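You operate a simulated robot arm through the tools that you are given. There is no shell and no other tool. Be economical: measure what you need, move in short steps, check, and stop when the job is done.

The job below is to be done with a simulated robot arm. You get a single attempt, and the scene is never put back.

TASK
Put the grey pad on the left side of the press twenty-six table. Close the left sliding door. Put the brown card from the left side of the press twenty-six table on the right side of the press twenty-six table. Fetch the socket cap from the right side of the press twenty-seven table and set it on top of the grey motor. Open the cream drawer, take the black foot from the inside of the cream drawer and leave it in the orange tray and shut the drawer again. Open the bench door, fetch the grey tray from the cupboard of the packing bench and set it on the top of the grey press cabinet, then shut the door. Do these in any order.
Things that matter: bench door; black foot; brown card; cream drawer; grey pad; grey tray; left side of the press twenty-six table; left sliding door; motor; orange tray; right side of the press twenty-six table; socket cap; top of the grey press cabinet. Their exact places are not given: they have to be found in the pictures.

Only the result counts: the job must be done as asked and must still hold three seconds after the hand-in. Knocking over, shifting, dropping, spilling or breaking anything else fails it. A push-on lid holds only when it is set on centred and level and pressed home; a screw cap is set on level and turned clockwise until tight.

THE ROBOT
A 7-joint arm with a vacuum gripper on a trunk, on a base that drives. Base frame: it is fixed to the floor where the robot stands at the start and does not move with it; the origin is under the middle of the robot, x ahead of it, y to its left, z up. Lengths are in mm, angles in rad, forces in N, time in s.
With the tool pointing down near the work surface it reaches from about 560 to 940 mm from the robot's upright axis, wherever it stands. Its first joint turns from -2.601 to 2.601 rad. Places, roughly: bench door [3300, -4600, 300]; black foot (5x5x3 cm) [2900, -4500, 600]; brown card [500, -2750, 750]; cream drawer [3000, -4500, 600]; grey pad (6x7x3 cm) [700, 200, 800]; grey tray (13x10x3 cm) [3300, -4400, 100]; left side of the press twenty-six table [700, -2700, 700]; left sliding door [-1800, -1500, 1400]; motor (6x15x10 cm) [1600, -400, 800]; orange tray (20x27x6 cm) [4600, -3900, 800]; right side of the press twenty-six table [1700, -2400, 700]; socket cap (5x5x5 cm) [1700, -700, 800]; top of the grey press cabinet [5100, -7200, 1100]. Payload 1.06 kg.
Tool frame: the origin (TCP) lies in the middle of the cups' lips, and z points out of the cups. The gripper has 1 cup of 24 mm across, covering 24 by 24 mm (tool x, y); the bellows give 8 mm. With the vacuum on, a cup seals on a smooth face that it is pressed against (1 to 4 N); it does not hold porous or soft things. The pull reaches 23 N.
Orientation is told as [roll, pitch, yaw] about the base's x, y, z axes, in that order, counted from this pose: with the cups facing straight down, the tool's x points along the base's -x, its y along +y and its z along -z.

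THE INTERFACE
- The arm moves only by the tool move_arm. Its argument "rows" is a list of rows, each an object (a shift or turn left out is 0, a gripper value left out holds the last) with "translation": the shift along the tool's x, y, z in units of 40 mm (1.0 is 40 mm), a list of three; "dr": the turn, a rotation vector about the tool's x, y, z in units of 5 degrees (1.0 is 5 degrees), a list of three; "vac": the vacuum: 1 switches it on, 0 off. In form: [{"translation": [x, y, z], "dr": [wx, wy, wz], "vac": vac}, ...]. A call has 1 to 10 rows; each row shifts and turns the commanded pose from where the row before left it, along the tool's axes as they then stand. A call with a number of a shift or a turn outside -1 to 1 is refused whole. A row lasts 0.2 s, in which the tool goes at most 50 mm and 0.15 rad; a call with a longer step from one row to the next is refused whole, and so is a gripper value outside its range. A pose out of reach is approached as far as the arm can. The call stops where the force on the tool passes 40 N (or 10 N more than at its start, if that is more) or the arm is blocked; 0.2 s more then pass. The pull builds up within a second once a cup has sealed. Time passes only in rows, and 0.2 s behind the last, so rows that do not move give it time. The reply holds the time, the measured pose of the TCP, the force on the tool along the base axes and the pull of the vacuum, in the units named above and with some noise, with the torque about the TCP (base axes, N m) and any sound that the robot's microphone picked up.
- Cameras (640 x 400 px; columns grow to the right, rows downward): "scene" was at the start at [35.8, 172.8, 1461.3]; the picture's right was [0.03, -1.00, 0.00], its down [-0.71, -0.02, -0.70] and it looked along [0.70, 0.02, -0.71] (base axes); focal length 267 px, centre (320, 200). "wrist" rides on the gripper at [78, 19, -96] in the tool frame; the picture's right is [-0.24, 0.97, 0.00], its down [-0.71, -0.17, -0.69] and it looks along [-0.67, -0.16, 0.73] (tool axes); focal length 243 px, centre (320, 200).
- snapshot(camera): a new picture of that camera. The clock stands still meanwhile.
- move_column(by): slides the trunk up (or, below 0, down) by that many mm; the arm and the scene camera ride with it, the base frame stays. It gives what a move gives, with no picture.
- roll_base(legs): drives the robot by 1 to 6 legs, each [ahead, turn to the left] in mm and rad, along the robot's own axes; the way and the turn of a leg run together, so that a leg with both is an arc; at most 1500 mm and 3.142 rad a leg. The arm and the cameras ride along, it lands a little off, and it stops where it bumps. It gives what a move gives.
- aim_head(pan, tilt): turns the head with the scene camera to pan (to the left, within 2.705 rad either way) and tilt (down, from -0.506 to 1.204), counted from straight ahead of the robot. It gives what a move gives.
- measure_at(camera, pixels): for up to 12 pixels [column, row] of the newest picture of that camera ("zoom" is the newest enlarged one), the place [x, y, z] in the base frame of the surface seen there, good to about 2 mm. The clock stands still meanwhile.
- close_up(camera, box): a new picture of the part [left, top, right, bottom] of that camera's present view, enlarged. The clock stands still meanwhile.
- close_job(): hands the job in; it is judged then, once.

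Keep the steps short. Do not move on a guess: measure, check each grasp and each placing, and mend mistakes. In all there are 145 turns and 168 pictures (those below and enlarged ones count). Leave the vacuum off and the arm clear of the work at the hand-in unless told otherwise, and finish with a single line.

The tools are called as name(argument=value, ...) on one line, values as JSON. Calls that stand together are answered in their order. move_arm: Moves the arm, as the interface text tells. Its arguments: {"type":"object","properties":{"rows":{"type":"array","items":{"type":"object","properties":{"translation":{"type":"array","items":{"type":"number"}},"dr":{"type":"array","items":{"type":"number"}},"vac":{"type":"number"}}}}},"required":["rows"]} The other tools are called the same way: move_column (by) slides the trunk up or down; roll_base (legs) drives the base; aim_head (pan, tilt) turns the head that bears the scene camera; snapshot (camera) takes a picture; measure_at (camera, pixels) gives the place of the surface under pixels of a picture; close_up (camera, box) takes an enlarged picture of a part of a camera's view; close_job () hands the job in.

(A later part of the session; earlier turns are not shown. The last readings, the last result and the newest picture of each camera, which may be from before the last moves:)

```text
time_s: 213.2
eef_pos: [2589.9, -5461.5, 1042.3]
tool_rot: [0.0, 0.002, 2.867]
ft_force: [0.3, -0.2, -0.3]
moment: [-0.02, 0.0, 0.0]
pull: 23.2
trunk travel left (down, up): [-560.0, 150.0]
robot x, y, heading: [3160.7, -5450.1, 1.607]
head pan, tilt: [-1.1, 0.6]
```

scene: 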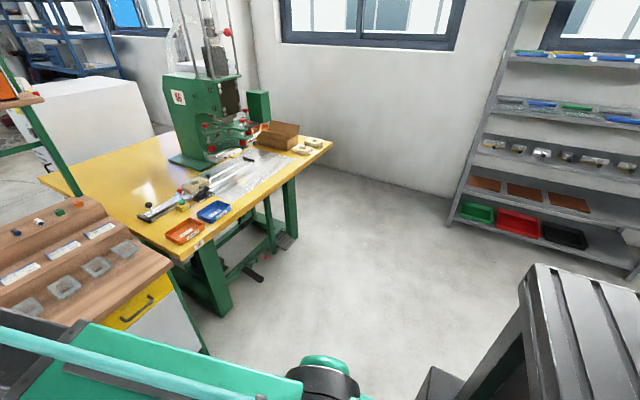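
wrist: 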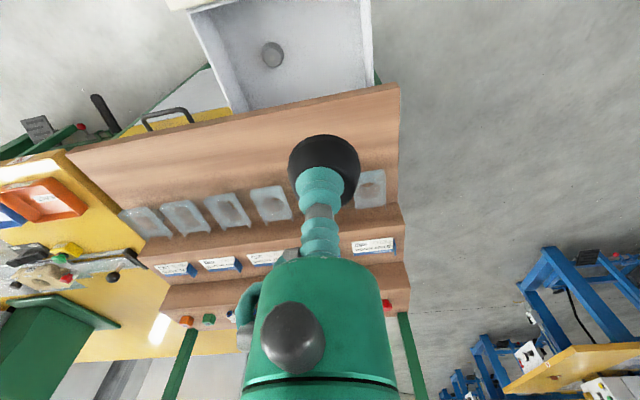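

roll_base(legs=[[0, -1.457], [1450, 0], [0, 0.78], [500, 0]])

aim_head(pan=0.9, tilt=0.6)

snapshot(camera="scene")

measure_at(camera="scene", pixels=[[320, 150], [250, 150], [400, 150], [320, 200], [200, 150], [450, 200]])

```text
time_s: 228.7
eef_pos: [4472.1, -4464.8, 1041.7]
tool_rot: [0.0, 0.003, 2.184]
ft_force: [-0.5, -0.1, -0.8]
moment: [0.01, -0.02, 0.02]
pull: 23.3
trunk travel left (down, up): [-560.0, 150.0]
robot x, y, heading: [4923.0, -4817.3, 0.931]
head pan, tilt: [-1.1, 0.6]
```

```text
time_s: 230.6
eef_pos: [4472.4, -4464.2, 1041.6]
tool_rot: [-0.001, 0.001, 2.185]
ft_force: [0.7, 0.2, -1.1]
moment: [0.02, 0.0, 0.03]
pull: 22.7
trunk travel left (down, up): [-560.0, 150.0]
robot x, y, heading: [4925.6, -4817.1, 0.93]
head pan, tilt: [0.901, 0.6]
```

```text
107 pictures are left
```

scene: 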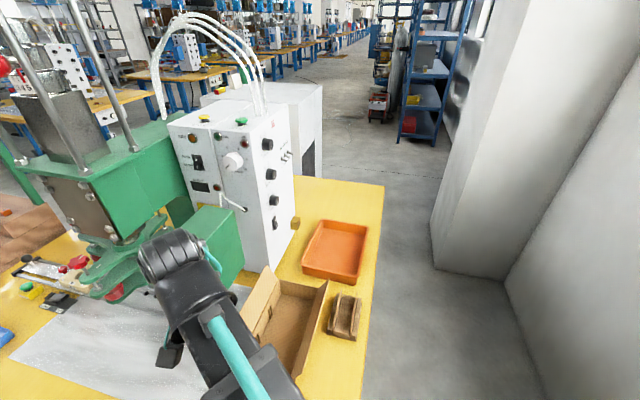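

```text
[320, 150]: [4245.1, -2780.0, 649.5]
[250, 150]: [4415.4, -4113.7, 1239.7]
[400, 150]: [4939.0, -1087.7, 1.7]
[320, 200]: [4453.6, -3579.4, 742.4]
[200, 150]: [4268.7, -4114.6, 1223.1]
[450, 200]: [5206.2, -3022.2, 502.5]
```

measure_at(camera="scene", pixels=[[335, 250], [305, 262], [358, 278], [320, 222], [366, 230], [330, 270], [343, 300], [440, 262], [290, 200], [296, 222], [345, 240]])

```text
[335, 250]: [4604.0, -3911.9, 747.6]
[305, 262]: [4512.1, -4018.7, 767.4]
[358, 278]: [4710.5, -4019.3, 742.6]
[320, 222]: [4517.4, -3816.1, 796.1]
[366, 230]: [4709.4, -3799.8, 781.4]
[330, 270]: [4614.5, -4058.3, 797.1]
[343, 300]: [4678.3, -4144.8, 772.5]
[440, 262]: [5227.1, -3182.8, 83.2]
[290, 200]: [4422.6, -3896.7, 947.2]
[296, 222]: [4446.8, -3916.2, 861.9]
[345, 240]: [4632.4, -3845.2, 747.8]
```

The orange tray's inner floor is z 748, centre (4613,−3925). Drive 330 further.

roll_base(legs=[[330, 0]])

snapshot(camera="wrist")

```text
time_s: 232.8
eef_pos: [4670.6, -4201.3, 1041.0]
tool_rot: [0.001, 0.001, 2.185]
ft_force: [0.5, -0.4, -0.3]
moment: [0.02, 0.02, 0.02]
pull: 22.7
trunk travel left (down, up): [-560.0, 150.0]
robot x, y, heading: [5123.3, -4548.3, 0.923]
head pan, tilt: [0.901, 0.6]
```

```text
106 pictures are left
```

wrist: 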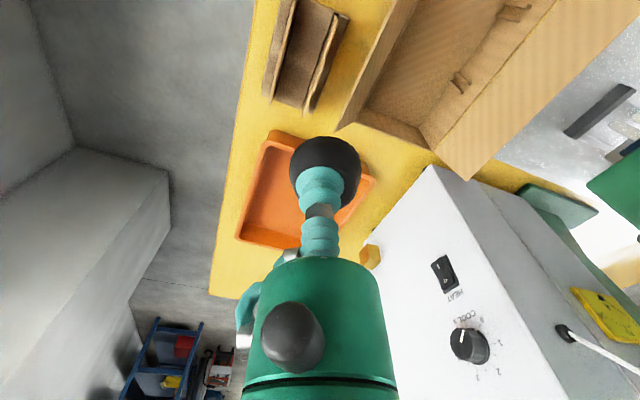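

move_arm(rows=[{"translation": [-0.896, -0.41, 0]}, {"translation": [-0.896, -0.41, 0]}, {"translation": [-0.896, -0.41, 0]}, {"translation": [-0.896, -0.41, 0]}, {"translation": [-0.896, -0.41, 0]}, {"translation": [-0.896, -0.41, 0]}, {"translation": [-0.896, -0.41, 0]}])

move_arm(rows=[{"translation": [0, 0, 1]}, {"translation": [0, 0, 1]}, {"translation": [0, 0, 1]}, {"translation": [0, 0, 1]}, {"translation": [0, 0, 1]}, {"translation": [0, 0, 1]}])

snapshot(camera="wrist")

```text
time_s: 234.4
eef_pos: [4619.9, -3928.5, 1041.3]
tool_rot: [0.001, 0.001, 2.184]
ft_force: [1.2, 0.3, -0.6]
moment: [-0.01, -0.01, -0.01]
pull: 23.1
trunk travel left (down, up): [-560.0, 150.0]
robot x, y, heading: [5124.5, -4553.7, 0.929]
head pan, tilt: [0.901, 0.6]
```

```text
time_s: 235.8
eef_pos: [4618.8, -3928.1, 801.4]
tool_rot: [-0.001, 0.001, 2.184]
ft_force: [0.0, 0.2, -0.4]
moment: [0.01, 0.02, 0.01]
pull: 22.7
trunk travel left (down, up): [-560.0, 150.0]
robot x, y, heading: [5120.3, -4554.2, 0.933]
head pan, tilt: [0.901, 0.6]
```

```text
105 pictures are left
```

wrist: 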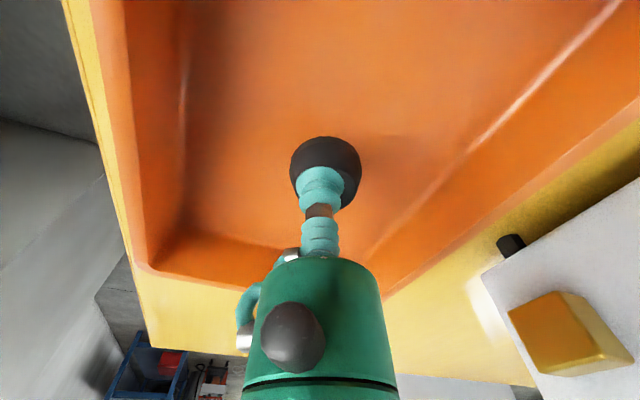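

Foot is over the tray floor. Lower to contact.

move_arm(rows=[{"translation": [0, 0, 0.45]}, {"translation": [0, 0, 0.2]}, {"translation": [0, 0, 0.08]}, {"translation": [0, 0, 0.05]}, {}])

```text
time_s: 237.0
eef_pos: [4619.9, -3929.2, 770.2]
tool_rot: [0.002, 0.003, 2.181]
ft_force: [1.9, 0.4, 5.5]
moment: [0.0, -0.02, 0.01]
pull: 22.4
trunk travel left (down, up): [-560.0, 150.0]
robot x, y, heading: [5122.3, -4551.6, 0.93]
head pan, tilt: [0.901, 0.6]
```

move_arm(rows=[{"vac": 0}, {}, {}, {}, {"translation": [0, 0, -0.2]}, {"translation": [0, 0, -0.9]}, {"translation": [0, 0, -1]}, {"translation": [0, 0, -1]}, {"translation": [0, 0, -1]}, {"translation": [0, 0, -1]}])

move_arm(rows=[{"translation": [0, 0, -1]}, {"translation": [0, 0, -0.8]}, {"translation": [0.896, 0.41, 0]}, {"translation": [0.896, 0.41, 0]}, {"translation": [0.896, 0.41, 0]}, {"translation": [0.896, 0.41, 0]}, {"translation": [0.896, 0.41, 0]}, {"translation": [0.896, 0.41, 0]}, {"translation": [0.896, 0.41, 0]}])

snapshot(camera="wrist")

```text
time_s: 239.2
eef_pos: [4616.7, -3930.5, 974.5]
tool_rot: [0.0, 0.003, 2.182]
ft_force: [0.5, -0.5, -0.2]
moment: [0.0, 0.0, 0.01]
pull: 0.0
trunk travel left (down, up): [-560.0, 150.0]
robot x, y, heading: [5122.2, -4553.6, 0.927]
head pan, tilt: [0.901, 0.6]
```

```text
time_s: 241.2
eef_pos: [4672.1, -4200.2, 1043.8]
tool_rot: [-0.002, 0.003, 2.185]
ft_force: [-0.1, 0.4, -0.3]
moment: [-0.01, 0.01, 0.0]
pull: 0.1
trunk travel left (down, up): [-560.0, 150.0]
robot x, y, heading: [5122.8, -4547.9, 0.93]
head pan, tilt: [0.901, 0.6]
```

```text
104 pictures are left
```

wrist: 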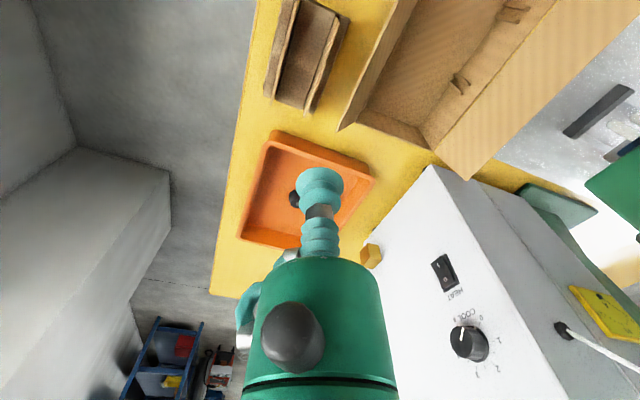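

The foot lies in the orange tray. Back out the same way to the bench.

roll_base(legs=[[-830, 0], [0, -0.85], [-1450, 0]])

aim_head(pan=1.4, tilt=0.8)

snapshot(camera="scene")

```text
time_s: 254.7
eef_pos: [3134.8, -4793.8, 1044.5]
tool_rot: [0.0, 0.002, 1.344]
ft_force: [0.3, -0.2, -0.6]
moment: [-0.02, 0.04, -0.01]
pull: 0.1
trunk travel left (down, up): [-560.0, 150.0]
robot x, y, heading: [3175.7, -5362.1, 0.093]
head pan, tilt: [0.901, 0.6]
```

```text
time_s: 255.6
eef_pos: [3134.8, -4792.2, 1043.9]
tool_rot: [0.0, 0.002, 1.344]
ft_force: [-0.3, 0.1, -0.2]
moment: [0.01, -0.01, 0.0]
pull: 0.1
trunk travel left (down, up): [-560.0, 150.0]
robot x, y, heading: [3175.2, -5361.1, 0.083]
head pan, tilt: [1.4, 0.799]
```

```text
103 pictures are left
```

scene: 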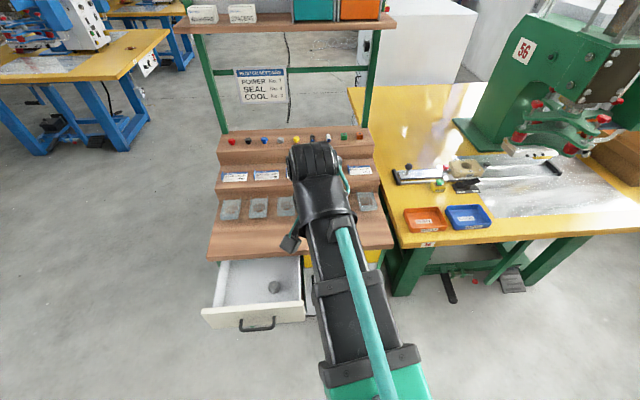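

I'll face the bench again (heading +y), back off 200 mm, then swing the arm to the front.

roll_base(legs=[[0, 1.485], [-210, 0]])

move_arm(rows=[{"translation": [-0.278, -0.899, 0], "dr": [0, 0, 0.72]}, {"translation": [-0.278, -0.899, 0], "dr": [0, 0, 0.72]}, {"translation": [-0.278, -0.899, 0], "dr": [0, 0, 0.72]}, {"translation": [-0.278, -0.899, 0], "dr": [0, 0, 0.72]}, {"translation": [-0.278, -0.899, 0], "dr": [0, 0, 0.72]}, {"translation": [-0.278, -0.899, 0], "dr": [0, 0, 0.72]}, {"translation": [-0.278, -0.899, 0], "dr": [0, 0, 0.72]}, {"translation": [-0.278, -0.899, 0], "dr": [0, 0, 0.72]}, {"translation": [-0.278, -0.899, 0], "dr": [0, 0, 0.72]}, {"translation": [-0.278, -0.899, 0], "dr": [0, 0, 0.72]}])

move_arm(rows=[{"translation": [-0.278, -0.899, 0], "dr": [0, 0, 0.72]}, {"translation": [-0.278, -0.899, 0], "dr": [0, 0, 0.72]}, {"translation": [-0.278, -0.899, 0], "dr": [0, 0, 0.72]}, {"translation": [-0.278, -0.899, 0], "dr": [0, 0, 0.72]}, {"translation": [-0.278, -0.899, 0], "dr": [0, 0, 0.72]}, {"translation": [-0.278, -0.899, 0], "dr": [0, 0, 0.72]}, {"translation": [-0.278, -0.899, 0], "dr": [0, 0, 0.72]}, {"translation": [-0.278, -0.899, 0], "dr": [0, 0, 0.72]}, {"translation": [-0.278, -0.899, 0], "dr": [0, 0, 0.72]}, {"translation": [-0.278, -0.899, 0], "dr": [0, 0, 0.72]}])

```text
time_s: 260.9
eef_pos: [2604.8, -5570.7, 1045.2]
tool_rot: [0.002, 0.001, 2.838]
ft_force: [0.5, 0.4, 0.0]
moment: [-0.03, 0.02, -0.02]
pull: 0.1
trunk travel left (down, up): [-560.0, 150.0]
robot x, y, heading: [3173.8, -5577.6, 1.583]
head pan, tilt: [1.4, 0.799]
```

```text
time_s: 263.1
eef_pos: [2710.9, -5214.4, 1044.4]
tool_rot: [-0.001, 0.0, 2.209]
ft_force: [-0.4, -0.4, -0.1]
moment: [-0.01, 0.0, 0.03]
pull: 0.0
trunk travel left (down, up): [-560.0, 150.0]
robot x, y, heading: [3173.8, -5574.2, 1.585]
head pan, tilt: [1.4, 0.799]
```

```text
time_s: 265.3
eef_pos: [3004.8, -4989.0, 1044.9]
tool_rot: [-0.002, 0.0, 1.581]
ft_force: [-0.6, 0.3, -0.7]
moment: [-0.01, 0.02, -0.03]
pull: 0.1
trunk travel left (down, up): [-560.0, 150.0]
robot x, y, heading: [3175.3, -5575.3, 1.585]
head pan, tilt: [1.4, 0.799]
```

move_arm(rows=[{"translation": [-0.8, -0.6, 0]}, {"translation": [-0.8, -0.5, 0]}, {"translation": [-0.8, 0, 0]}, {"translation": [-0.8, 0, 0]}])

move_arm(rows=[{"dr": [0, -1, 0]}, {"dr": [0, -1, 0]}, {"dr": [0, -1, 0]}, {"dr": [0, -1, 0]}, {"dr": [0, -1, 0]}, {"dr": [0, -1, 0]}, {"dr": [0, -1, 0]}, {"dr": [0, -1, 0]}, {"dr": [0, -1, 0]}])

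move_arm(rows=[{"dr": [0, -1, 0]}, {"dr": [0, -1, 0]}, {"dr": [0, -1, 0]}, {"dr": [0, -1, 0]}, {"dr": [0, -1, 0]}, {"dr": [0, -1, 0]}, {"dr": [0, -1, 0]}, {"dr": [0, -1, 0]}, {"dr": [0, -1, 0]}])

```text
time_s: 266.3
eef_pos: [3046.4, -4859.0, 1046.6]
tool_rot: [-0.002, 0.001, 1.582]
ft_force: [0.2, 0.2, -0.7]
moment: [0.0, 0.01, 0.01]
pull: 0.0
trunk travel left (down, up): [-560.0, 150.0]
robot x, y, heading: [3176.5, -5574.2, 1.583]
head pan, tilt: [1.4, 0.799]
```

```text
time_s: 268.3
eef_pos: [3045.8, -4859.5, 1044.5]
tool_rot: [-0.002, -0.785, 1.584]
ft_force: [-0.2, 0.7, 0.3]
moment: [0.0, 0.0, 0.0]
pull: 0.1
trunk travel left (down, up): [-560.0, 150.0]
robot x, y, heading: [3177.5, -5575.9, 1.583]
head pan, tilt: [1.4, 0.799]
```

```text
time_s: 270.3
eef_pos: [3045.2, -4860.9, 1045.4]
tool_rot: [-0.881, -1.57, 2.464]
ft_force: [0.0, 0.5, 0.1]
moment: [0.02, -0.03, -0.02]
pull: 0.1
trunk travel left (down, up): [-560.0, 150.0]
robot x, y, heading: [3176.3, -5571.2, 1.581]
head pan, tilt: [1.4, 0.799]
```

move_column(by=-412)

aim_head(pan=0.15, tilt=0.75)

snapshot(camera="scene")

snapshot(camera="wrist")

```text
refused: -412 is not a number from -400 to 400
```

```text
time_s: 271.7
eef_pos: [3043.9, -4859.7, 1044.7]
tool_rot: [-0.579, -1.57, 2.161]
ft_force: [0.4, -0.1, 0.4]
moment: [0.0, 0.02, 0.01]
pull: 0.0
trunk travel left (down, up): [-560.0, 150.0]
robot x, y, heading: [3173.0, -5574.2, 1.587]
head pan, tilt: [0.15, 0.75]
```

```text
102 pictures are left
```

scene: 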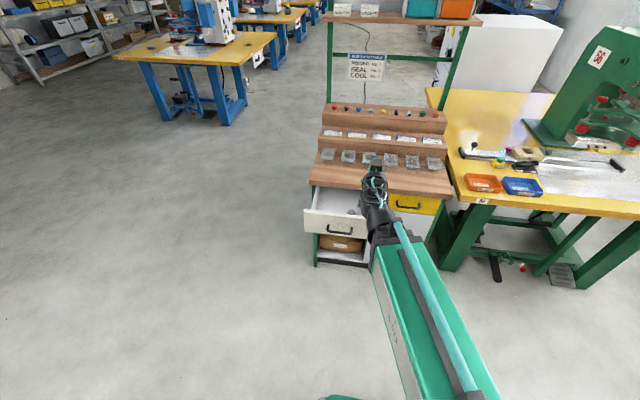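

```text
101 pictures are left
```

wrist: 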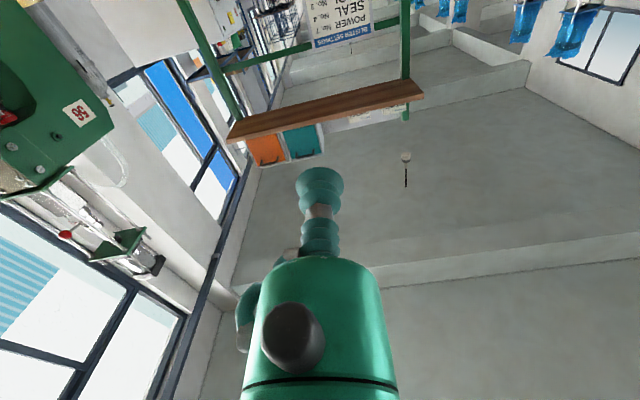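

move_column(by=-400)

move_arm(rows=[{"translation": [0.3, 0, 0.5]}, {"translation": [0, 0, 0.8]}])

snapshot(camera="wrist")

```text
time_s: 275.6
eef_pos: [3045.5, -4861.1, 645.1]
tool_rot: [-1.217, -1.57, 2.799]
ft_force: [0.0, 0.2, 0.0]
moment: [-0.02, 0.01, 0.0]
pull: 0.1
trunk travel left (down, up): [-160.0, 550.0]
robot x, y, heading: [3177.6, -5573.2, 1.581]
head pan, tilt: [0.15, 0.75]
```

```text
time_s: 276.2
eef_pos: [3045.2, -4807.0, 631.9]
tool_rot: [-1.287, -1.568, 2.872]
ft_force: [0.6, 0.5, 0.7]
moment: [0.0, 0.01, 0.01]
pull: 0.0
trunk travel left (down, up): [-160.0, 550.0]
robot x, y, heading: [3179.2, -5577.0, 1.582]
head pan, tilt: [0.15, 0.75]
```

```text
100 pictures are left
```

wrist: 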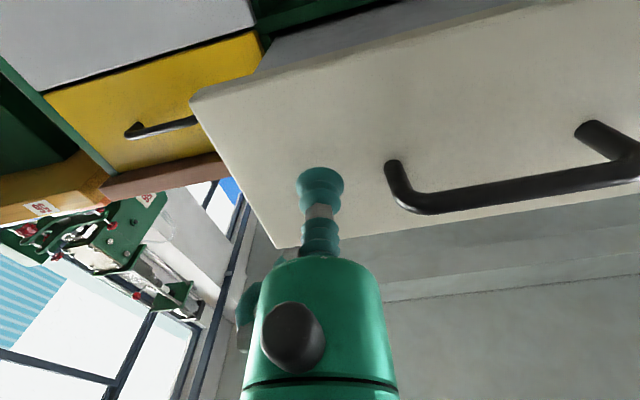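

Cup is on the front spot. Push the drawer in with the base 150 mm, then the rest with the arm.

roll_base(legs=[[150, 0]])

move_arm(rows=[{"translation": [0, 0, 0.5]}, {"translation": [0, 0, 0.5]}, {"translation": [0, 0, 0.3]}, {"translation": [0, 0, 0.2]}])

```text
time_s: 277.5
eef_pos: [3045.3, -4657.6, 632.2]
tool_rot: [-1.211, -1.568, 2.794]
ft_force: [-0.2, 0.2, -0.2]
moment: [0.01, -0.03, 0.01]
pull: 0.2
trunk travel left (down, up): [-160.0, 550.0]
robot x, y, heading: [3175.3, -5422.6, 1.585]
head pan, tilt: [0.15, 0.75]
```

```text
time_s: 278.5
eef_pos: [3045.1, -4598.0, 632.3]
tool_rot: [-1.106, -1.568, 2.685]
ft_force: [-0.3, -0.4, 0.1]
moment: [0.01, -0.01, 0.01]
pull: 0.0
trunk travel left (down, up): [-160.0, 550.0]
robot x, y, heading: [3170.3, -5424.1, 1.586]
head pan, tilt: [0.15, 0.75]
```

move_arm(rows=[{"translation": [0, 0, 0.2]}, {"translation": [0, 0, 0.1]}, {"translation": [0, 0, 0.1]}, {"translation": [0, 0, 0.1]}, {}])

snapshot(camera="wrist")

```text
time_s: 279.7
eef_pos: [3043.8, -4579.9, 632.2]
tool_rot: [-1.314, -1.569, 2.894]
ft_force: [-0.3, -32.5, -9.0]
moment: [0.22, -0.02, 0.02]
pull: 0.0
trunk travel left (down, up): [-160.0, 550.0]
robot x, y, heading: [3176.2, -5422.3, 1.586]
head pan, tilt: [0.15, 0.75]
```

```text
99 pictures are left
```

wrist: 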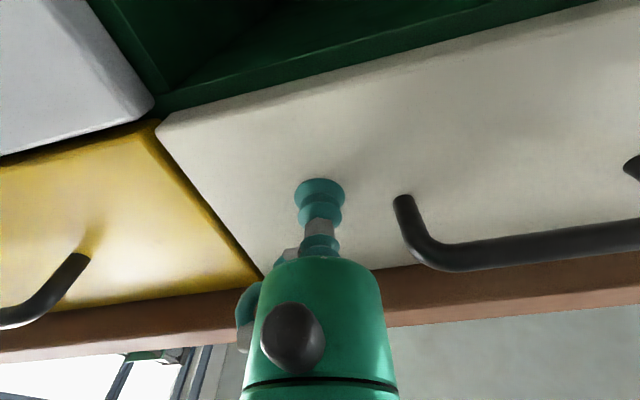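

Drawer is shut. Back off, and go to the bench door: lower trunk and move to a spot below the handle.

move_arm(rows=[{"translation": [0, 0, -0.6]}, {"translation": [0, 0, -0.9]}])

roll_base(legs=[[-60, 0]])

move_column(by=-160)

move_arm(rows=[{"translation": [0.7, -0.8, 0]}, {"translation": [0.7, -0.8, 0]}, {"translation": [0.7, -0.8, 0]}])

snapshot(camera="scene")

snapshot(camera="wrist")

```text
time_s: 280.3
eef_pos: [3045.5, -4638.2, 631.3]
tool_rot: [-1.317, -1.57, 2.898]
ft_force: [-1.1, 0.3, -0.1]
moment: [0.0, 0.0, -0.03]
pull: 0.2
trunk travel left (down, up): [-160.0, 550.0]
robot x, y, heading: [3170.9, -5424.0, 1.585]
head pan, tilt: [0.15, 0.75]
```

```text
time_s: 281.3
eef_pos: [3045.5, -4699.5, 631.9]
tool_rot: [-1.186, -1.568, 2.768]
ft_force: [0.0, 0.1, 0.6]
moment: [0.03, 0.02, -0.01]
pull: 0.0
trunk travel left (down, up): [-160.0, 550.0]
robot x, y, heading: [3173.7, -5482.9, 1.579]
head pan, tilt: [0.15, 0.75]
```

```text
time_s: 283.1
eef_pos: [3044.6, -4699.6, 471.2]
tool_rot: [-1.195, -1.569, 2.775]
ft_force: [-0.2, 0.3, -0.2]
moment: [-0.02, 0.0, 0.01]
pull: 0.0
trunk travel left (down, up): [0.0, 710.0]
robot x, y, heading: [3174.3, -5486.2, 1.583]
head pan, tilt: [0.15, 0.75]
```

```text
time_s: 283.9
eef_pos: [3140.1, -4700.5, 386.2]
tool_rot: [-0.516, -1.568, 2.088]
ft_force: [0.0, 0.0, 0.4]
moment: [0.0, -0.01, -0.01]
pull: 0.0
trunk travel left (down, up): [0.0, 710.0]
robot x, y, heading: [3175.1, -5486.6, 1.577]
head pan, tilt: [0.15, 0.75]
```

```text
98 pictures are left
```

scene: 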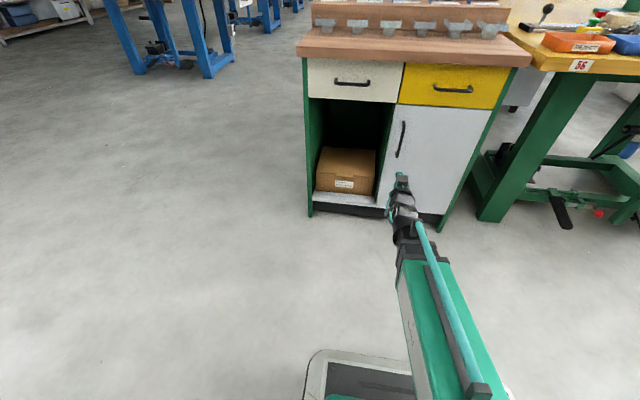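

```text
97 pictures are left
```

wrist: 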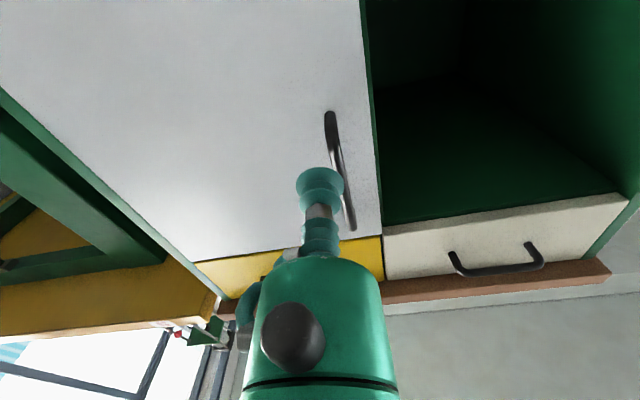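

move_arm(rows=[{"translation": [0.5, -0.2, 0.5], "vac": 1}, {"translation": [0, 0, 0.9]}, {"translation": [0, 0, 0.9]}, {"translation": [0, 0, 0.35]}])

move_arm(rows=[{"translation": [0, 0, 0.15]}, {"translation": [0, 0, 0.1]}, {}, {}, {}, {}])

```text
time_s: 284.9
eef_pos: [3138.8, -4591.4, 369.2]
tool_rot: [-0.443, -1.567, 2.013]
ft_force: [0.3, 0.4, -0.4]
moment: [-0.01, -0.03, 0.01]
pull: 0.2
out of reach, approached as far as the arm can: row 1
trunk travel left (down, up): [0.0, 710.0]
robot x, y, heading: [3175.3, -5483.1, 1.579]
head pan, tilt: [0.15, 0.75]
```

```text
time_s: 286.3
eef_pos: [3139.4, -4582.4, 370.4]
tool_rot: [-0.398, -1.565, 1.969]
ft_force: [0.8, -13.3, -7.7]
moment: [0.12, 0.01, 0.06]
pull: 22.8
trunk travel left (down, up): [0.0, 710.0]
robot x, y, heading: [3175.4, -5480.8, 1.575]
head pan, tilt: [0.15, 0.75]
```

Sealed on the door. Now pull along the hinge arc, 3 rows first.

move_arm(rows=[{"translation": [0, -0.02, -0.55], "dr": [-1, 0, 0]}, {"translation": [0, -0.02, -0.55], "dr": [-1, 0, 0]}, {"translation": [0, -0.02, -0.55], "dr": [-1, 0, 0]}])

```text
time_s: 287.1
eef_pos: [3137.0, -4580.6, 370.7]
tool_rot: [-0.433, -1.567, 1.999]
ft_force: [0.8, -3.2, -6.8]
moment: [0.1, 0.02, 0.07]
pull: 22.7
out of reach, approached as far as the arm can: row 1, 2, 3
trunk travel left (down, up): [0.0, 710.0]
robot x, y, heading: [3170.0, -5487.8, 1.586]
head pan, tilt: [0.15, 0.75]
```

The arm is at its low limit, so I pull with the base instead.

roll_base(legs=[[-60, 0]])

roll_base(legs=[[-50, 0]])

snapshot(camera="scene")

```text
time_s: 288.1
eef_pos: [3138.3, -4644.3, 371.6]
tool_rot: [-0.55, -1.568, 2.12]
ft_force: [-0.3, 0.5, 0.9]
moment: [0.0, -0.01, 0.02]
pull: 0.2
trunk travel left (down, up): [0.0, 710.0]
robot x, y, heading: [3178.9, -5548.9, 1.582]
head pan, tilt: [0.15, 0.75]
```

```text
time_s: 289.0
eef_pos: [3138.2, -4691.9, 370.3]
tool_rot: [-0.552, -1.567, 2.121]
ft_force: [0.2, 0.8, -0.9]
moment: [0.0, 0.0, 0.0]
pull: 0.2
trunk travel left (down, up): [0.0, 710.0]
robot x, y, heading: [3176.9, -5591.9, 1.584]
head pan, tilt: [0.15, 0.75]
```

```text
96 pictures are left
```

scene: 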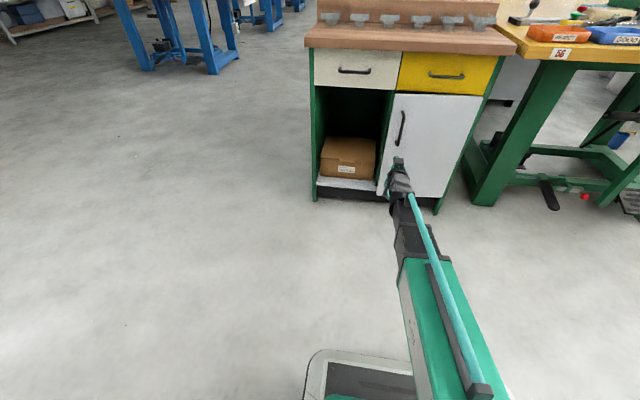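

close_up(camera="scene", box=[360, 80, 480, 220])

measure_at(camera="scene", pixels=[[397, 100], [394, 120], [420, 130], [450, 150], [470, 110], [389, 178], [383, 190], [430, 185]])

```text
2.86 times, centred on (420, 150) of scene
```

zoom: 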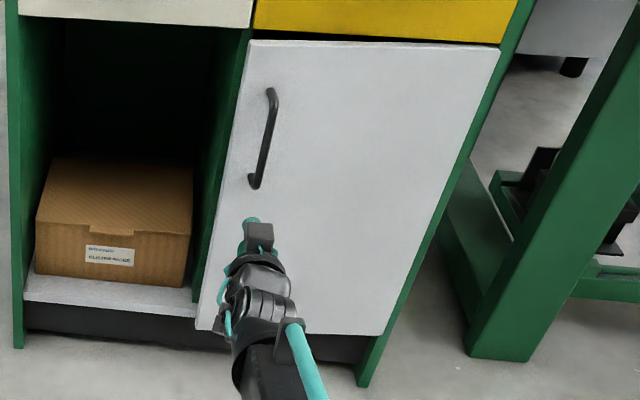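

```text
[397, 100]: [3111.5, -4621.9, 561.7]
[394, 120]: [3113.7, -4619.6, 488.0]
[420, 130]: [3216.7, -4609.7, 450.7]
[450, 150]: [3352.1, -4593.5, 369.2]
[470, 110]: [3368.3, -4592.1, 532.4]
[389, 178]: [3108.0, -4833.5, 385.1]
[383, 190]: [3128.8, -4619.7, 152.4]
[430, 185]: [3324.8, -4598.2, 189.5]
```

The door is ajar by about 7° (edge at y −4622). I'll re-grip higher (z 490, x 3186), where the arm can follow the arc.

move_arm(rows=[{"translation": [-0.8, -0.4, 0]}, {"translation": [-0.8, -0.4, 0], "dr": [-0.7, 0, 0]}, {"translation": [-0.8, -0.4, -0.4], "dr": [-0.7, 0, 0]}, {"translation": [-0.6, 0, -0.4]}])

roll_base(legs=[[90, 0]])

snapshot(camera="wrist")

```text
time_s: 290.0
eef_pos: [3190.1, -4722.9, 489.6]
tool_rot: [-1.008, -1.563, 2.7]
ft_force: [0.2, 0.3, -0.8]
moment: [-0.04, -0.05, -0.01]
pull: 0.0
out of reach, approached as far as the arm can: row 2, 3
trunk travel left (down, up): [0.0, 710.0]
robot x, y, heading: [3175.1, -5599.9, 1.582]
head pan, tilt: [0.15, 0.75]
```

```text
time_s: 291.1
eef_pos: [3189.0, -4631.4, 487.5]
tool_rot: [-0.414, -1.568, 2.109]
ft_force: [0.0, -0.2, 1.2]
moment: [-0.02, 0.03, 0.01]
pull: 0.2
trunk travel left (down, up): [0.0, 710.0]
robot x, y, heading: [3176.3, -5506.3, 1.584]
head pan, tilt: [0.15, 0.75]
```

```text
94 pictures are left
```

wrist: 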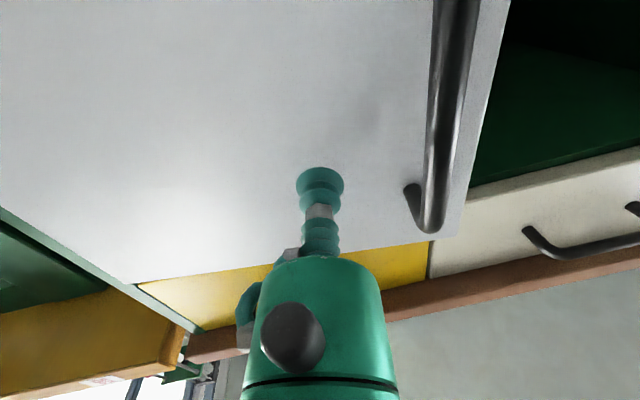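

move_arm(rows=[{"translation": [0, 0, 0.3], "vac": 1}, {"translation": [0, 0, 0.15]}, {"translation": [0, 0, 0.1]}, {}, {}, {}, {}])

```text
time_s: 292.7
eef_pos: [3186.7, -4608.8, 489.0]
tool_rot: [-0.426, -1.567, 2.12]
ft_force: [0.5, -0.3, -0.2]
moment: [0.05, 0.01, -0.11]
pull: 22.6
trunk travel left (down, up): [0.0, 710.0]
robot x, y, heading: [3173.3, -5502.5, 1.581]
head pan, tilt: [0.15, 0.75]
```

move_arm(rows=[{"translation": [0, -0.02, -0.45], "dr": [-1, 0, 0]}, {"translation": [0, -0.02, -0.45], "dr": [-1, 0, 0]}, {"translation": [0, -0.02, -0.45], "dr": [-1, 0, 0]}])

```text
time_s: 293.5
eef_pos: [3198.6, -4660.7, 489.2]
tool_rot: [-0.391, -1.564, 2.348]
ft_force: [-10.2, -4.2, -3.6]
moment: [0.06, 0.0, -0.23]
pull: 22.9
trunk travel left (down, up): [0.0, 710.0]
robot x, y, heading: [3174.2, -5501.7, 1.587]
head pan, tilt: [0.15, 0.75]
```

move_arm(rows=[{"translation": [0, 0.08, -0.45], "dr": [-1, 0, 0]}, {"translation": [0, 0, -0.45], "dr": [-1, 0, 0]}, {"translation": [0, 0, -0.45], "dr": [-1, 0, 0]}])

```text
time_s: 294.3
eef_pos: [3221.3, -4708.8, 488.5]
tool_rot: [0.233, -1.564, 1.984]
ft_force: [-3.0, -3.2, -10.6]
moment: [0.04, 0.09, -0.2]
pull: 22.9
trunk travel left (down, up): [0.0, 710.0]
robot x, y, heading: [3176.5, -5505.9, 1.587]
head pan, tilt: [0.15, 0.75]
```

move_arm(rows=[{"translation": [0, 0, -0.45], "dr": [-1, 0, 0]}, {"translation": [0, 0, -0.45], "dr": [-1, 0, 0]}, {"translation": [0, 0, -0.45], "dr": [-1, 0, 0]}])

```text
time_s: 295.1
eef_pos: [3257.3, -4749.8, 490.2]
tool_rot: [0.358, -1.568, 2.125]
ft_force: [-2.8, -5.4, -8.0]
moment: [0.05, 0.05, -0.18]
pull: 22.6
trunk travel left (down, up): [0.0, 710.0]
robot x, y, heading: [3170.1, -5502.1, 1.583]
head pan, tilt: [0.15, 0.75]
```

move_arm(rows=[{"translation": [0, 0, -0.45], "dr": [-1, 0, 0]}, {"translation": [0, 0, -0.45], "dr": [-1, 0, 0]}])

snapshot(camera="scene")

```text
time_s: 295.7
eef_pos: [3285.7, -4771.5, 490.2]
tool_rot: [0.594, -1.57, 2.058]
ft_force: [-3.9, -7.1, -0.3]
moment: [0.01, 0.05, -0.22]
pull: 22.8
trunk travel left (down, up): [0.0, 710.0]
robot x, y, heading: [3173.1, -5503.1, 1.579]
head pan, tilt: [0.15, 0.75]
```

```text
93 pictures are left
```

scene: 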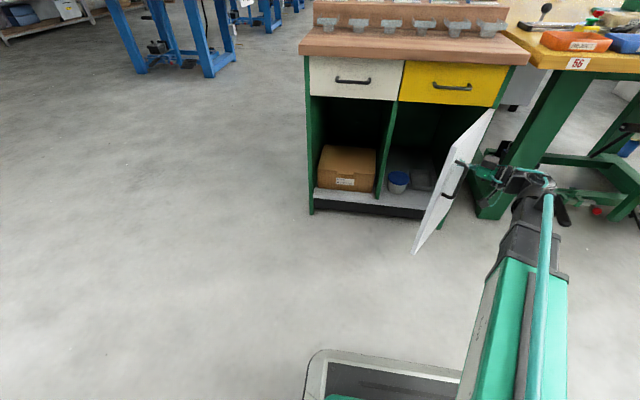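

The arm follows well; the cupboard is visible. Continue opening.

move_arm(rows=[{"translation": [0, 0, -0.45], "dr": [-1, 0, 0]}, {"translation": [0, 0, -0.45], "dr": [-1, 0, 0]}, {"translation": [0, 0, -0.45], "dr": [-1, 0, 0]}, {"translation": [0, 0, -0.45], "dr": [-1, 0, 0]}])

snapshot(camera="scene")

```text
time_s: 296.7
eef_pos: [3353.9, -4797.8, 488.1]
tool_rot: [0.75, -1.57, 2.251]
ft_force: [0.2, -5.0, 9.5]
moment: [0.07, -0.06, -0.25]
pull: 22.6
trunk travel left (down, up): [0.0, 710.0]
robot x, y, heading: [3177.0, -5506.1, 1.581]
head pan, tilt: [0.15, 0.75]
```

```text
92 pictures are left
```

scene: 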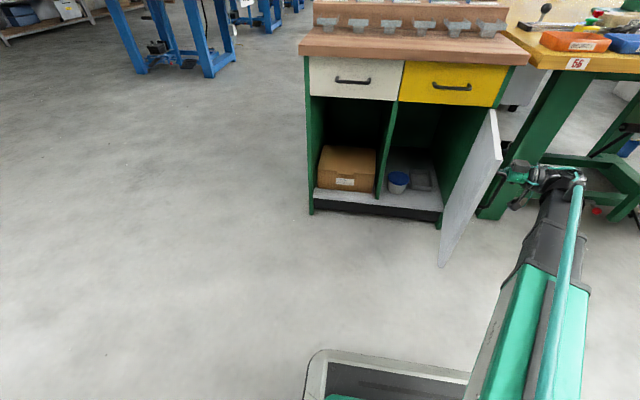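

move_arm(rows=[{"translation": [0, 0, -0.45], "dr": [-1, 0, 0]}, {"translation": [0, 0, -0.45], "dr": [-1, 0, 0]}, {"translation": [0, 0, -0.45], "dr": [-1, 0, 0]}])

close_up(camera="scene", box=[360, 90, 520, 230])

```text
time_s: 297.5
eef_pos: [3362.0, -4798.0, 487.7]
tool_rot: [0.837, -1.566, 2.205]
ft_force: [-0.4, -6.8, 5.0]
moment: [0.04, -0.05, -0.23]
pull: 22.9
out of reach, approached as far as the arm can: row 1, 2, 3
trunk travel left (down, up): [0.0, 710.0]
robot x, y, heading: [3175.8, -5505.0, 1.582]
head pan, tilt: [0.15, 0.75]
```

```text
2.86 times, centred on (440, 160) of scene
```

zoom: 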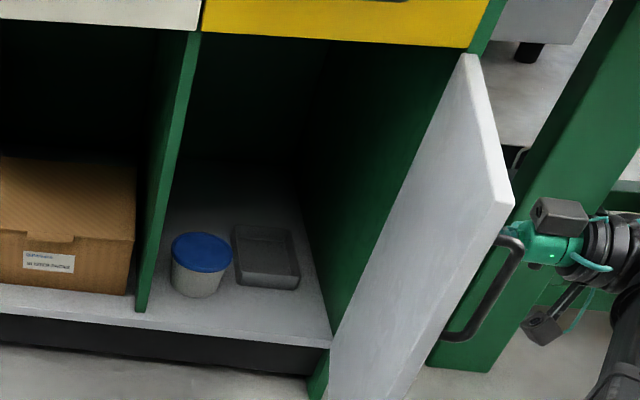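

measure_at(camera="zoom", pixels=[[265, 250], [237, 228], [285, 230], [298, 280], [240, 285], [270, 282], [255, 240], [200, 250], [200, 285], [332, 330], [140, 305], [230, 190]])

close_up(camera="scene", box=[410, 160, 450, 195])

```text
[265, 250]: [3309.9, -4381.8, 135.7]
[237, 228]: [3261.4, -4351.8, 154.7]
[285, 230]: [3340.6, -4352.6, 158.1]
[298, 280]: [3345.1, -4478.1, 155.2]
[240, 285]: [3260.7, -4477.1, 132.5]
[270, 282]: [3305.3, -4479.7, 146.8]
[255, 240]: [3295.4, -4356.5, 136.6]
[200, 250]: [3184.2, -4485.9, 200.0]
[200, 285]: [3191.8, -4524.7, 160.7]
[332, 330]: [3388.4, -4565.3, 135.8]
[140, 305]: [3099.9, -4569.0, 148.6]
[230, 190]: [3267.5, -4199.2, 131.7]
```

```text
11.43 times, centred on (430, 178) of scene
```

zoom: 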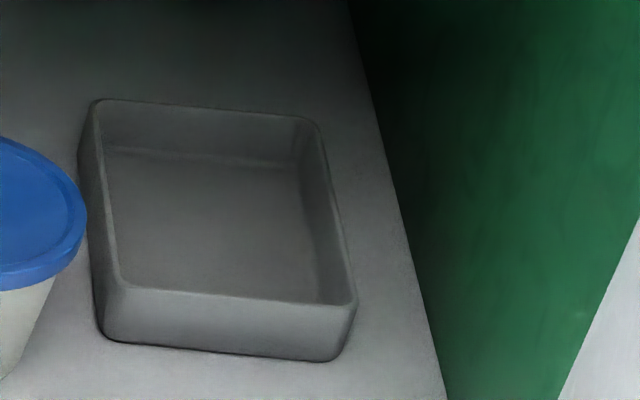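

The door is open ~83°. The grey tray (inner floor z 136, centre about (3303,−4416)) stands right of a blue-lidded pot. Release the door, back away and raise the trunk.

move_arm(rows=[{"vac": 0}, {}, {}, {}, {"translation": [0, 0, -0.3]}, {"translation": [0, 0, -0.8]}])

move_column(by=400)

move_arm(rows=[{"dr": [0, 1, 0]}, {"dr": [0, 1, 0]}, {"dr": [0, 1, 0]}, {"dr": [0, 1, 0]}, {"dr": [0, 1, 0]}, {"dr": [0, 1, 0]}, {"dr": [0, 1, 0]}, {"dr": [0, 1, 0]}, {"dr": [0, 1, 0]}])

move_arm(rows=[{"dr": [0, 1, 0]}, {"dr": [0, 1, 0]}, {"dr": [0, 1, 0]}, {"dr": [0, 1, 0]}, {"dr": [0, 1, 0]}, {"dr": [0, 1, 0]}, {"dr": [0, 1, 0]}, {"dr": [0, 1, 0]}, {"dr": [0, 1, 0]}])

move_arm(rows=[{"dr": [0, 0, 1]}, {"dr": [0, 0, 1]}, {"dr": [0, 0, 1]}, {"dr": [0, 0, 1]}, {"dr": [0, 0, 1]}, {"dr": [0, 0, 1]}, {"dr": [0, 0, 1]}, {"dr": [0, 0, 1]}])

move_arm(rows=[{"dr": [0, 0, 1]}, {"dr": [0, 0, 1]}, {"dr": [0, 0, 1]}, {"dr": [0, 0, 1]}, {"dr": [0, 0, 1]}, {"dr": [0, 0, 1]}, {"dr": [0, 0, 1]}, {"dr": [0, 0, 1]}])

snapshot(camera="scene")

```text
time_s: 298.9
eef_pos: [3384.1, -4790.0, 488.2]
tool_rot: [0.815, -1.567, 2.208]
ft_force: [-0.3, 0.3, 0.9]
moment: [0.03, -0.03, 0.0]
pull: 0.1
out of reach, approached as far as the arm can: row 5, 6
trunk travel left (down, up): [0.0, 710.0]
robot x, y, heading: [3171.6, -5505.3, 1.582]
head pan, tilt: [0.15, 0.75]
```

```text
time_s: 302.8
eef_pos: [3384.4, -4789.6, 886.4]
tool_rot: [0.822, -1.567, 2.2]
ft_force: [0.5, -0.5, 0.5]
moment: [-0.02, 0.0, -0.01]
pull: 0.2
trunk travel left (down, up): [-400.0, 310.0]
robot x, y, heading: [3173.1, -5502.8, 1.588]
head pan, tilt: [0.15, 0.75]
```

```text
time_s: 304.8
eef_pos: [3385.9, -4789.2, 887.9]
tool_rot: [0.003, -0.779, 3.018]
ft_force: [0.4, 0.3, 0.7]
moment: [0.0, 0.0, 0.02]
pull: 0.1
trunk travel left (down, up): [-400.0, 310.0]
robot x, y, heading: [3173.5, -5505.8, 1.582]
head pan, tilt: [0.15, 0.75]
```

```text
time_s: 306.8
eef_pos: [3384.1, -4789.9, 889.0]
tool_rot: [0.001, -0.277, 3.019]
ft_force: [-0.9, -0.2, 0.9]
moment: [-0.03, 0.01, -0.01]
pull: 0.1
out of reach, approached as far as the arm can: row 7, 8, 9
trunk travel left (down, up): [-400.0, 310.0]
robot x, y, heading: [3175.0, -5500.7, 1.583]
head pan, tilt: [0.15, 0.75]
```

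```text
time_s: 308.6
eef_pos: [3384.1, -4789.9, 889.4]
tool_rot: [0.183, -0.213, 2.299]
ft_force: [0.4, 0.3, 0.0]
moment: [-0.02, 0.0, 0.01]
pull: 0.1
trunk travel left (down, up): [-400.0, 310.0]
robot x, y, heading: [3176.8, -5502.6, 1.58]
head pan, tilt: [0.15, 0.75]
```

```text
time_s: 310.4
eef_pos: [3384.6, -4789.9, 888.4]
tool_rot: [0.275, -0.049, 1.617]
ft_force: [-0.7, 0.0, -0.3]
moment: [0.0, 0.0, 0.02]
pull: 0.1
trunk travel left (down, up): [-400.0, 310.0]
robot x, y, heading: [3174.1, -5507.5, 1.583]
head pan, tilt: [0.15, 0.75]
```

```text
89 pictures are left
```

scene: 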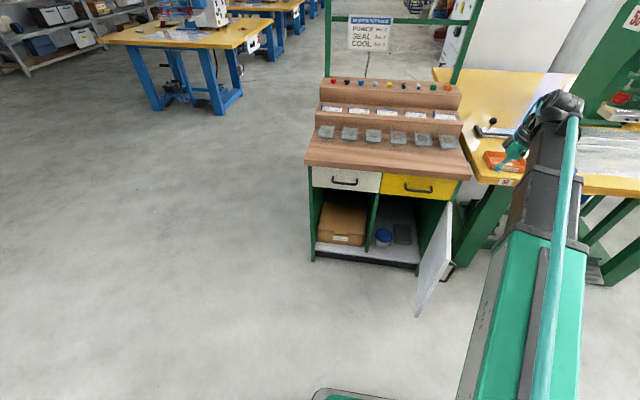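

The tool has a leftover roll of 0.275; I level it.

move_arm(rows=[{"dr": [1, 0, 0]}, {"dr": [1, 0, 0]}, {"dr": [1, 0, 0]}, {"dr": [0.15, 0.56, 0.39]}])

```text
time_s: 311.4
eef_pos: [3382.5, -4789.0, 888.7]
tool_rot: [0.288, -0.002, 1.596]
ft_force: [-0.8, -0.2, 0.1]
moment: [0.01, -0.05, 0.01]
pull: 0.0
out of reach, approached as far as the arm can: row 1, 2, 3
trunk travel left (down, up): [-400.0, 310.0]
robot x, y, heading: [3176.7, -5505.4, 1.582]
head pan, tilt: [0.15, 0.75]
```

move_arm(rows=[{"translation": [0, 0.9, 0]}, {"translation": [0, 0.9, 0]}, {"translation": [0, 0.9, 0]}, {"translation": [0, 0.9, 0]}, {"dr": [1, 0, 0]}, {"dr": [1, 0, 0]}, {"dr": [1, 0, 0]}])

```text
time_s: 313.0
eef_pos: [3250.6, -4794.0, 925.0]
tool_rot: [0.271, 0.002, 1.603]
ft_force: [10.7, 8.0, -37.4]
moment: [2.05, 1.6, 0.87]
pull: 0.1
out of reach, approached as far as the arm can: row 4, 5, 6, 7
trunk travel left (down, up): [-400.0, 310.0]
robot x, y, heading: [3171.7, -5504.0, 1.582]
head pan, tilt: [0.15, 0.75]
```

A force of 37 N appeared; I look before moving on.

snapshot(camera="wrist")

snapshot(camera="scene")

```text
88 pictures are left
```

wrist: 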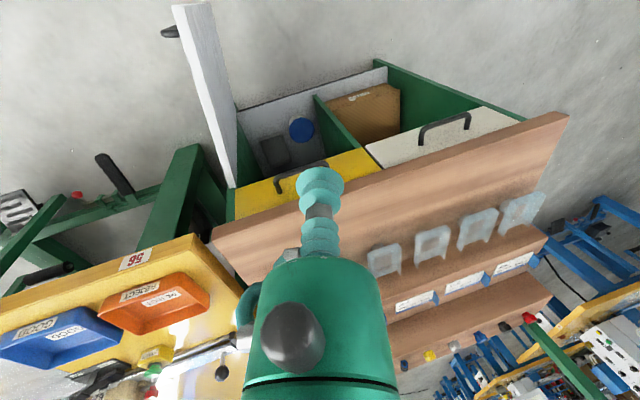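

```text
87 pictures are left
```

scene: 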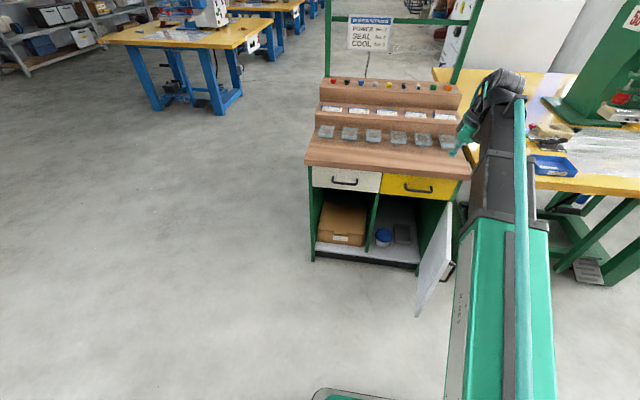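

The arm has wound into a joint limit. I unwind the way I came: yaw back, tilt horizontal, turn to face +y, then tilt down.

move_arm(rows=[{"translation": [0, -0.9, 0]}, {"translation": [0, -0.9, 0]}, {"translation": [0, -0.9, 0]}, {"dr": [0, 0, -1]}, {"dr": [0, 0, -1]}, {"dr": [0, 0, -1]}, {"dr": [0, 0, -1]}, {"dr": [0, 0, -1]}, {"dr": [0, 0, -1]}, {"dr": [0, 0, -1]}])

move_arm(rows=[{"dr": [0, 0, -1]}, {"dr": [0, 0, -1]}, {"dr": [0, 0, -1]}, {"dr": [0, 0, -1]}, {"dr": [0, 0, -1]}, {"dr": [0, 0, -1]}, {"dr": [0, 0, -1]}, {"dr": [0, 0, -1]}, {"dr": [0, 0, -1]}])

```text
time_s: 315.2
eef_pos: [3353.3, -4790.8, 896.5]
tool_rot: [0.235, -0.163, 2.193]
ft_force: [0.4, -0.7, -0.3]
moment: [0.01, 0.0, 0.0]
pull: 0.0
trunk travel left (down, up): [-400.0, 310.0]
robot x, y, heading: [3175.9, -5500.9, 1.582]
head pan, tilt: [0.15, 0.75]
```

```text
time_s: 317.2
eef_pos: [3353.6, -4790.1, 897.1]
tool_rot: [0.051, -0.279, 2.992]
ft_force: [-0.7, -0.1, 0.5]
moment: [-0.05, 0.0, 0.01]
pull: 0.2
trunk travel left (down, up): [-400.0, 310.0]
robot x, y, heading: [3171.5, -5503.0, 1.584]
head pan, tilt: [0.15, 0.75]
```

move_arm(rows=[{"dr": [0, -1, 0]}, {"dr": [0, -1, 0]}, {"dr": [0, -1, 0]}, {"dr": [0, -1, 0]}, {"dr": [0, -1, 0]}, {"dr": [0, -1, 0]}, {"dr": [0, -1, 0]}])

move_arm(rows=[{"dr": [0, -1, 0]}, {"dr": [0, -1, 0]}, {"dr": [0, -1, 0]}, {"dr": [0, -1, 0]}, {"dr": [0, -1, 0]}, {"dr": [0, -1, 0]}, {"dr": [0, -1, 0]}, {"dr": [0, -0.7, 0]}])

move_arm(rows=[{"translation": [0, 0, 0.5], "dr": [1, 0, 0]}, {"dr": [1, 0, 0]}, {"dr": [1, 0, 0]}, {"dr": [1, 0, 0]}, {"dr": [1, 0, 0]}, {"dr": [1, 0, 0]}, {"dr": [1, 0, 0]}, {"dr": [1, 0, 0]}])

move_arm(rows=[{"dr": [1, 0, 0]}, {"dr": [1, 0, 0]}, {"dr": [1, 0, 0]}, {"dr": [1, 0, 0]}, {"dr": [1, 0, 0]}, {"dr": [1, 0, 0]}, {"dr": [1, 0, 0]}, {"dr": [1, 0, 0]}])

```text
time_s: 318.8
eef_pos: [3353.8, -4790.8, 896.3]
tool_rot: [0.081, -0.878, 2.941]
ft_force: [0.0, -0.8, -0.3]
moment: [-0.01, -0.04, -0.03]
pull: 0.1
trunk travel left (down, up): [-400.0, 310.0]
robot x, y, heading: [3173.1, -5507.6, 1.585]
head pan, tilt: [0.15, 0.75]
```

```text
time_s: 320.6
eef_pos: [3354.7, -4791.9, 896.3]
tool_rot: [1.213, -1.516, 1.794]
ft_force: [-0.9, 0.5, 0.6]
moment: [0.0, -0.01, 0.03]
pull: 0.1
trunk travel left (down, up): [-400.0, 310.0]
robot x, y, heading: [3178.5, -5503.1, 1.586]
head pan, tilt: [0.15, 0.75]
```

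```text
time_s: 322.4
eef_pos: [3334.7, -4788.1, 895.9]
tool_rot: [0.486, -1.514, 1.82]
ft_force: [-0.1, -0.5, -0.6]
moment: [-0.01, 0.03, 0.0]
pull: 0.1
trunk travel left (down, up): [-400.0, 310.0]
robot x, y, heading: [3176.3, -5507.3, 1.585]
head pan, tilt: [0.15, 0.75]
```

```text
time_s: 324.2
eef_pos: [3335.1, -4788.0, 895.1]
tool_rot: [-0.204, -1.514, 1.813]
ft_force: [0.2, 0.3, -0.4]
moment: [-0.01, 0.02, 0.02]
pull: 0.1
trunk travel left (down, up): [-400.0, 310.0]
robot x, y, heading: [3177.0, -5506.7, 1.586]
head pan, tilt: [0.15, 0.75]
```

move_arm(rows=[{"dr": [0, 1, 0]}, {"dr": [0, 1, 0]}, {"dr": [0, 1, 0]}, {"dr": [0, 1, 0]}, {"dr": [0, 1, 0]}, {"dr": [0, 1, 0]}, {"dr": [0, 1, 0]}, {"dr": [0, 1, 0]}])

move_arm(rows=[{"dr": [0, 1, 0]}, {"dr": [0, 1, 0]}, {"dr": [0, 1, 0]}, {"dr": [0, 1, 0]}, {"dr": [0, 1, 0]}, {"dr": [0, 1, 0]}, {"dr": [0, 1, 0]}, {"dr": [0, 1, 0]}, {"dr": [0, 1, 0]}])

```text
time_s: 326.0
eef_pos: [3334.7, -4788.4, 893.4]
tool_rot: [-0.017, -0.816, 1.622]
ft_force: [0.6, 0.4, 0.2]
moment: [0.0, 0.0, 0.03]
pull: 0.1
trunk travel left (down, up): [-400.0, 310.0]
robot x, y, heading: [3176.7, -5503.2, 1.581]
head pan, tilt: [0.15, 0.75]
```

```text
time_s: 328.0
eef_pos: [3423.4, -4822.7, 888.4]
tool_rot: [0.224, -0.162, 1.656]
ft_force: [-0.6, -0.5, -0.5]
moment: [-0.01, 0.04, 0.03]
pull: 0.1
out of reach, approached as far as the arm can: row 1, 2, 3, 4, 5, 6, 7, 8, 9
trunk travel left (down, up): [-400.0, 310.0]
robot x, y, heading: [3173.2, -5505.4, 1.584]
head pan, tilt: [0.15, 0.75]
```

Still wound. I move the TCP out, up and to the left to let the arm re-open, then level.

move_arm(rows=[{"translation": [-0.7, 0.5, -0.8]}, {"translation": [-0.7, 0.5, -0.8]}, {"translation": [-0.7, 0.5, -0.8]}, {"translation": [-0.7, 0.9, 0]}, {"translation": [0, 0.9, 0]}, {"translation": [0, 0.9, 0]}, {"translation": [0, 0.9, 0]}, {"translation": [0, 0.9, 0]}])

snapshot(camera="scene")

```text
time_s: 329.8
eef_pos: [3212.0, -4753.2, 1049.9]
tool_rot: [0.235, -0.167, 1.662]
ft_force: [-0.1, -0.4, 0.0]
moment: [-0.03, 0.03, -0.02]
pull: 0.0
out of reach, approached as far as the arm can: row 8
trunk travel left (down, up): [-400.0, 310.0]
robot x, y, heading: [3175.2, -5502.3, 1.581]
head pan, tilt: [0.15, 0.75]
```

```text
86 pictures are left
```

scene: 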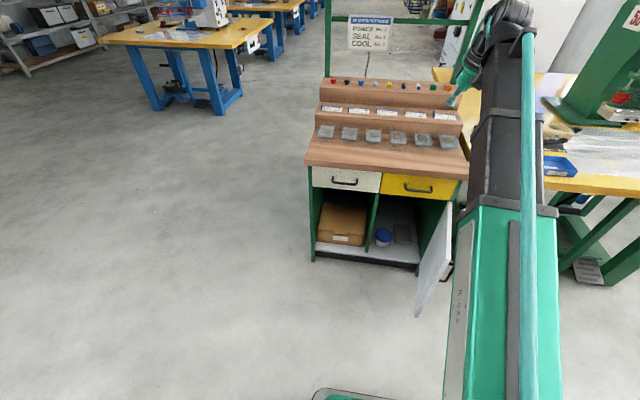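

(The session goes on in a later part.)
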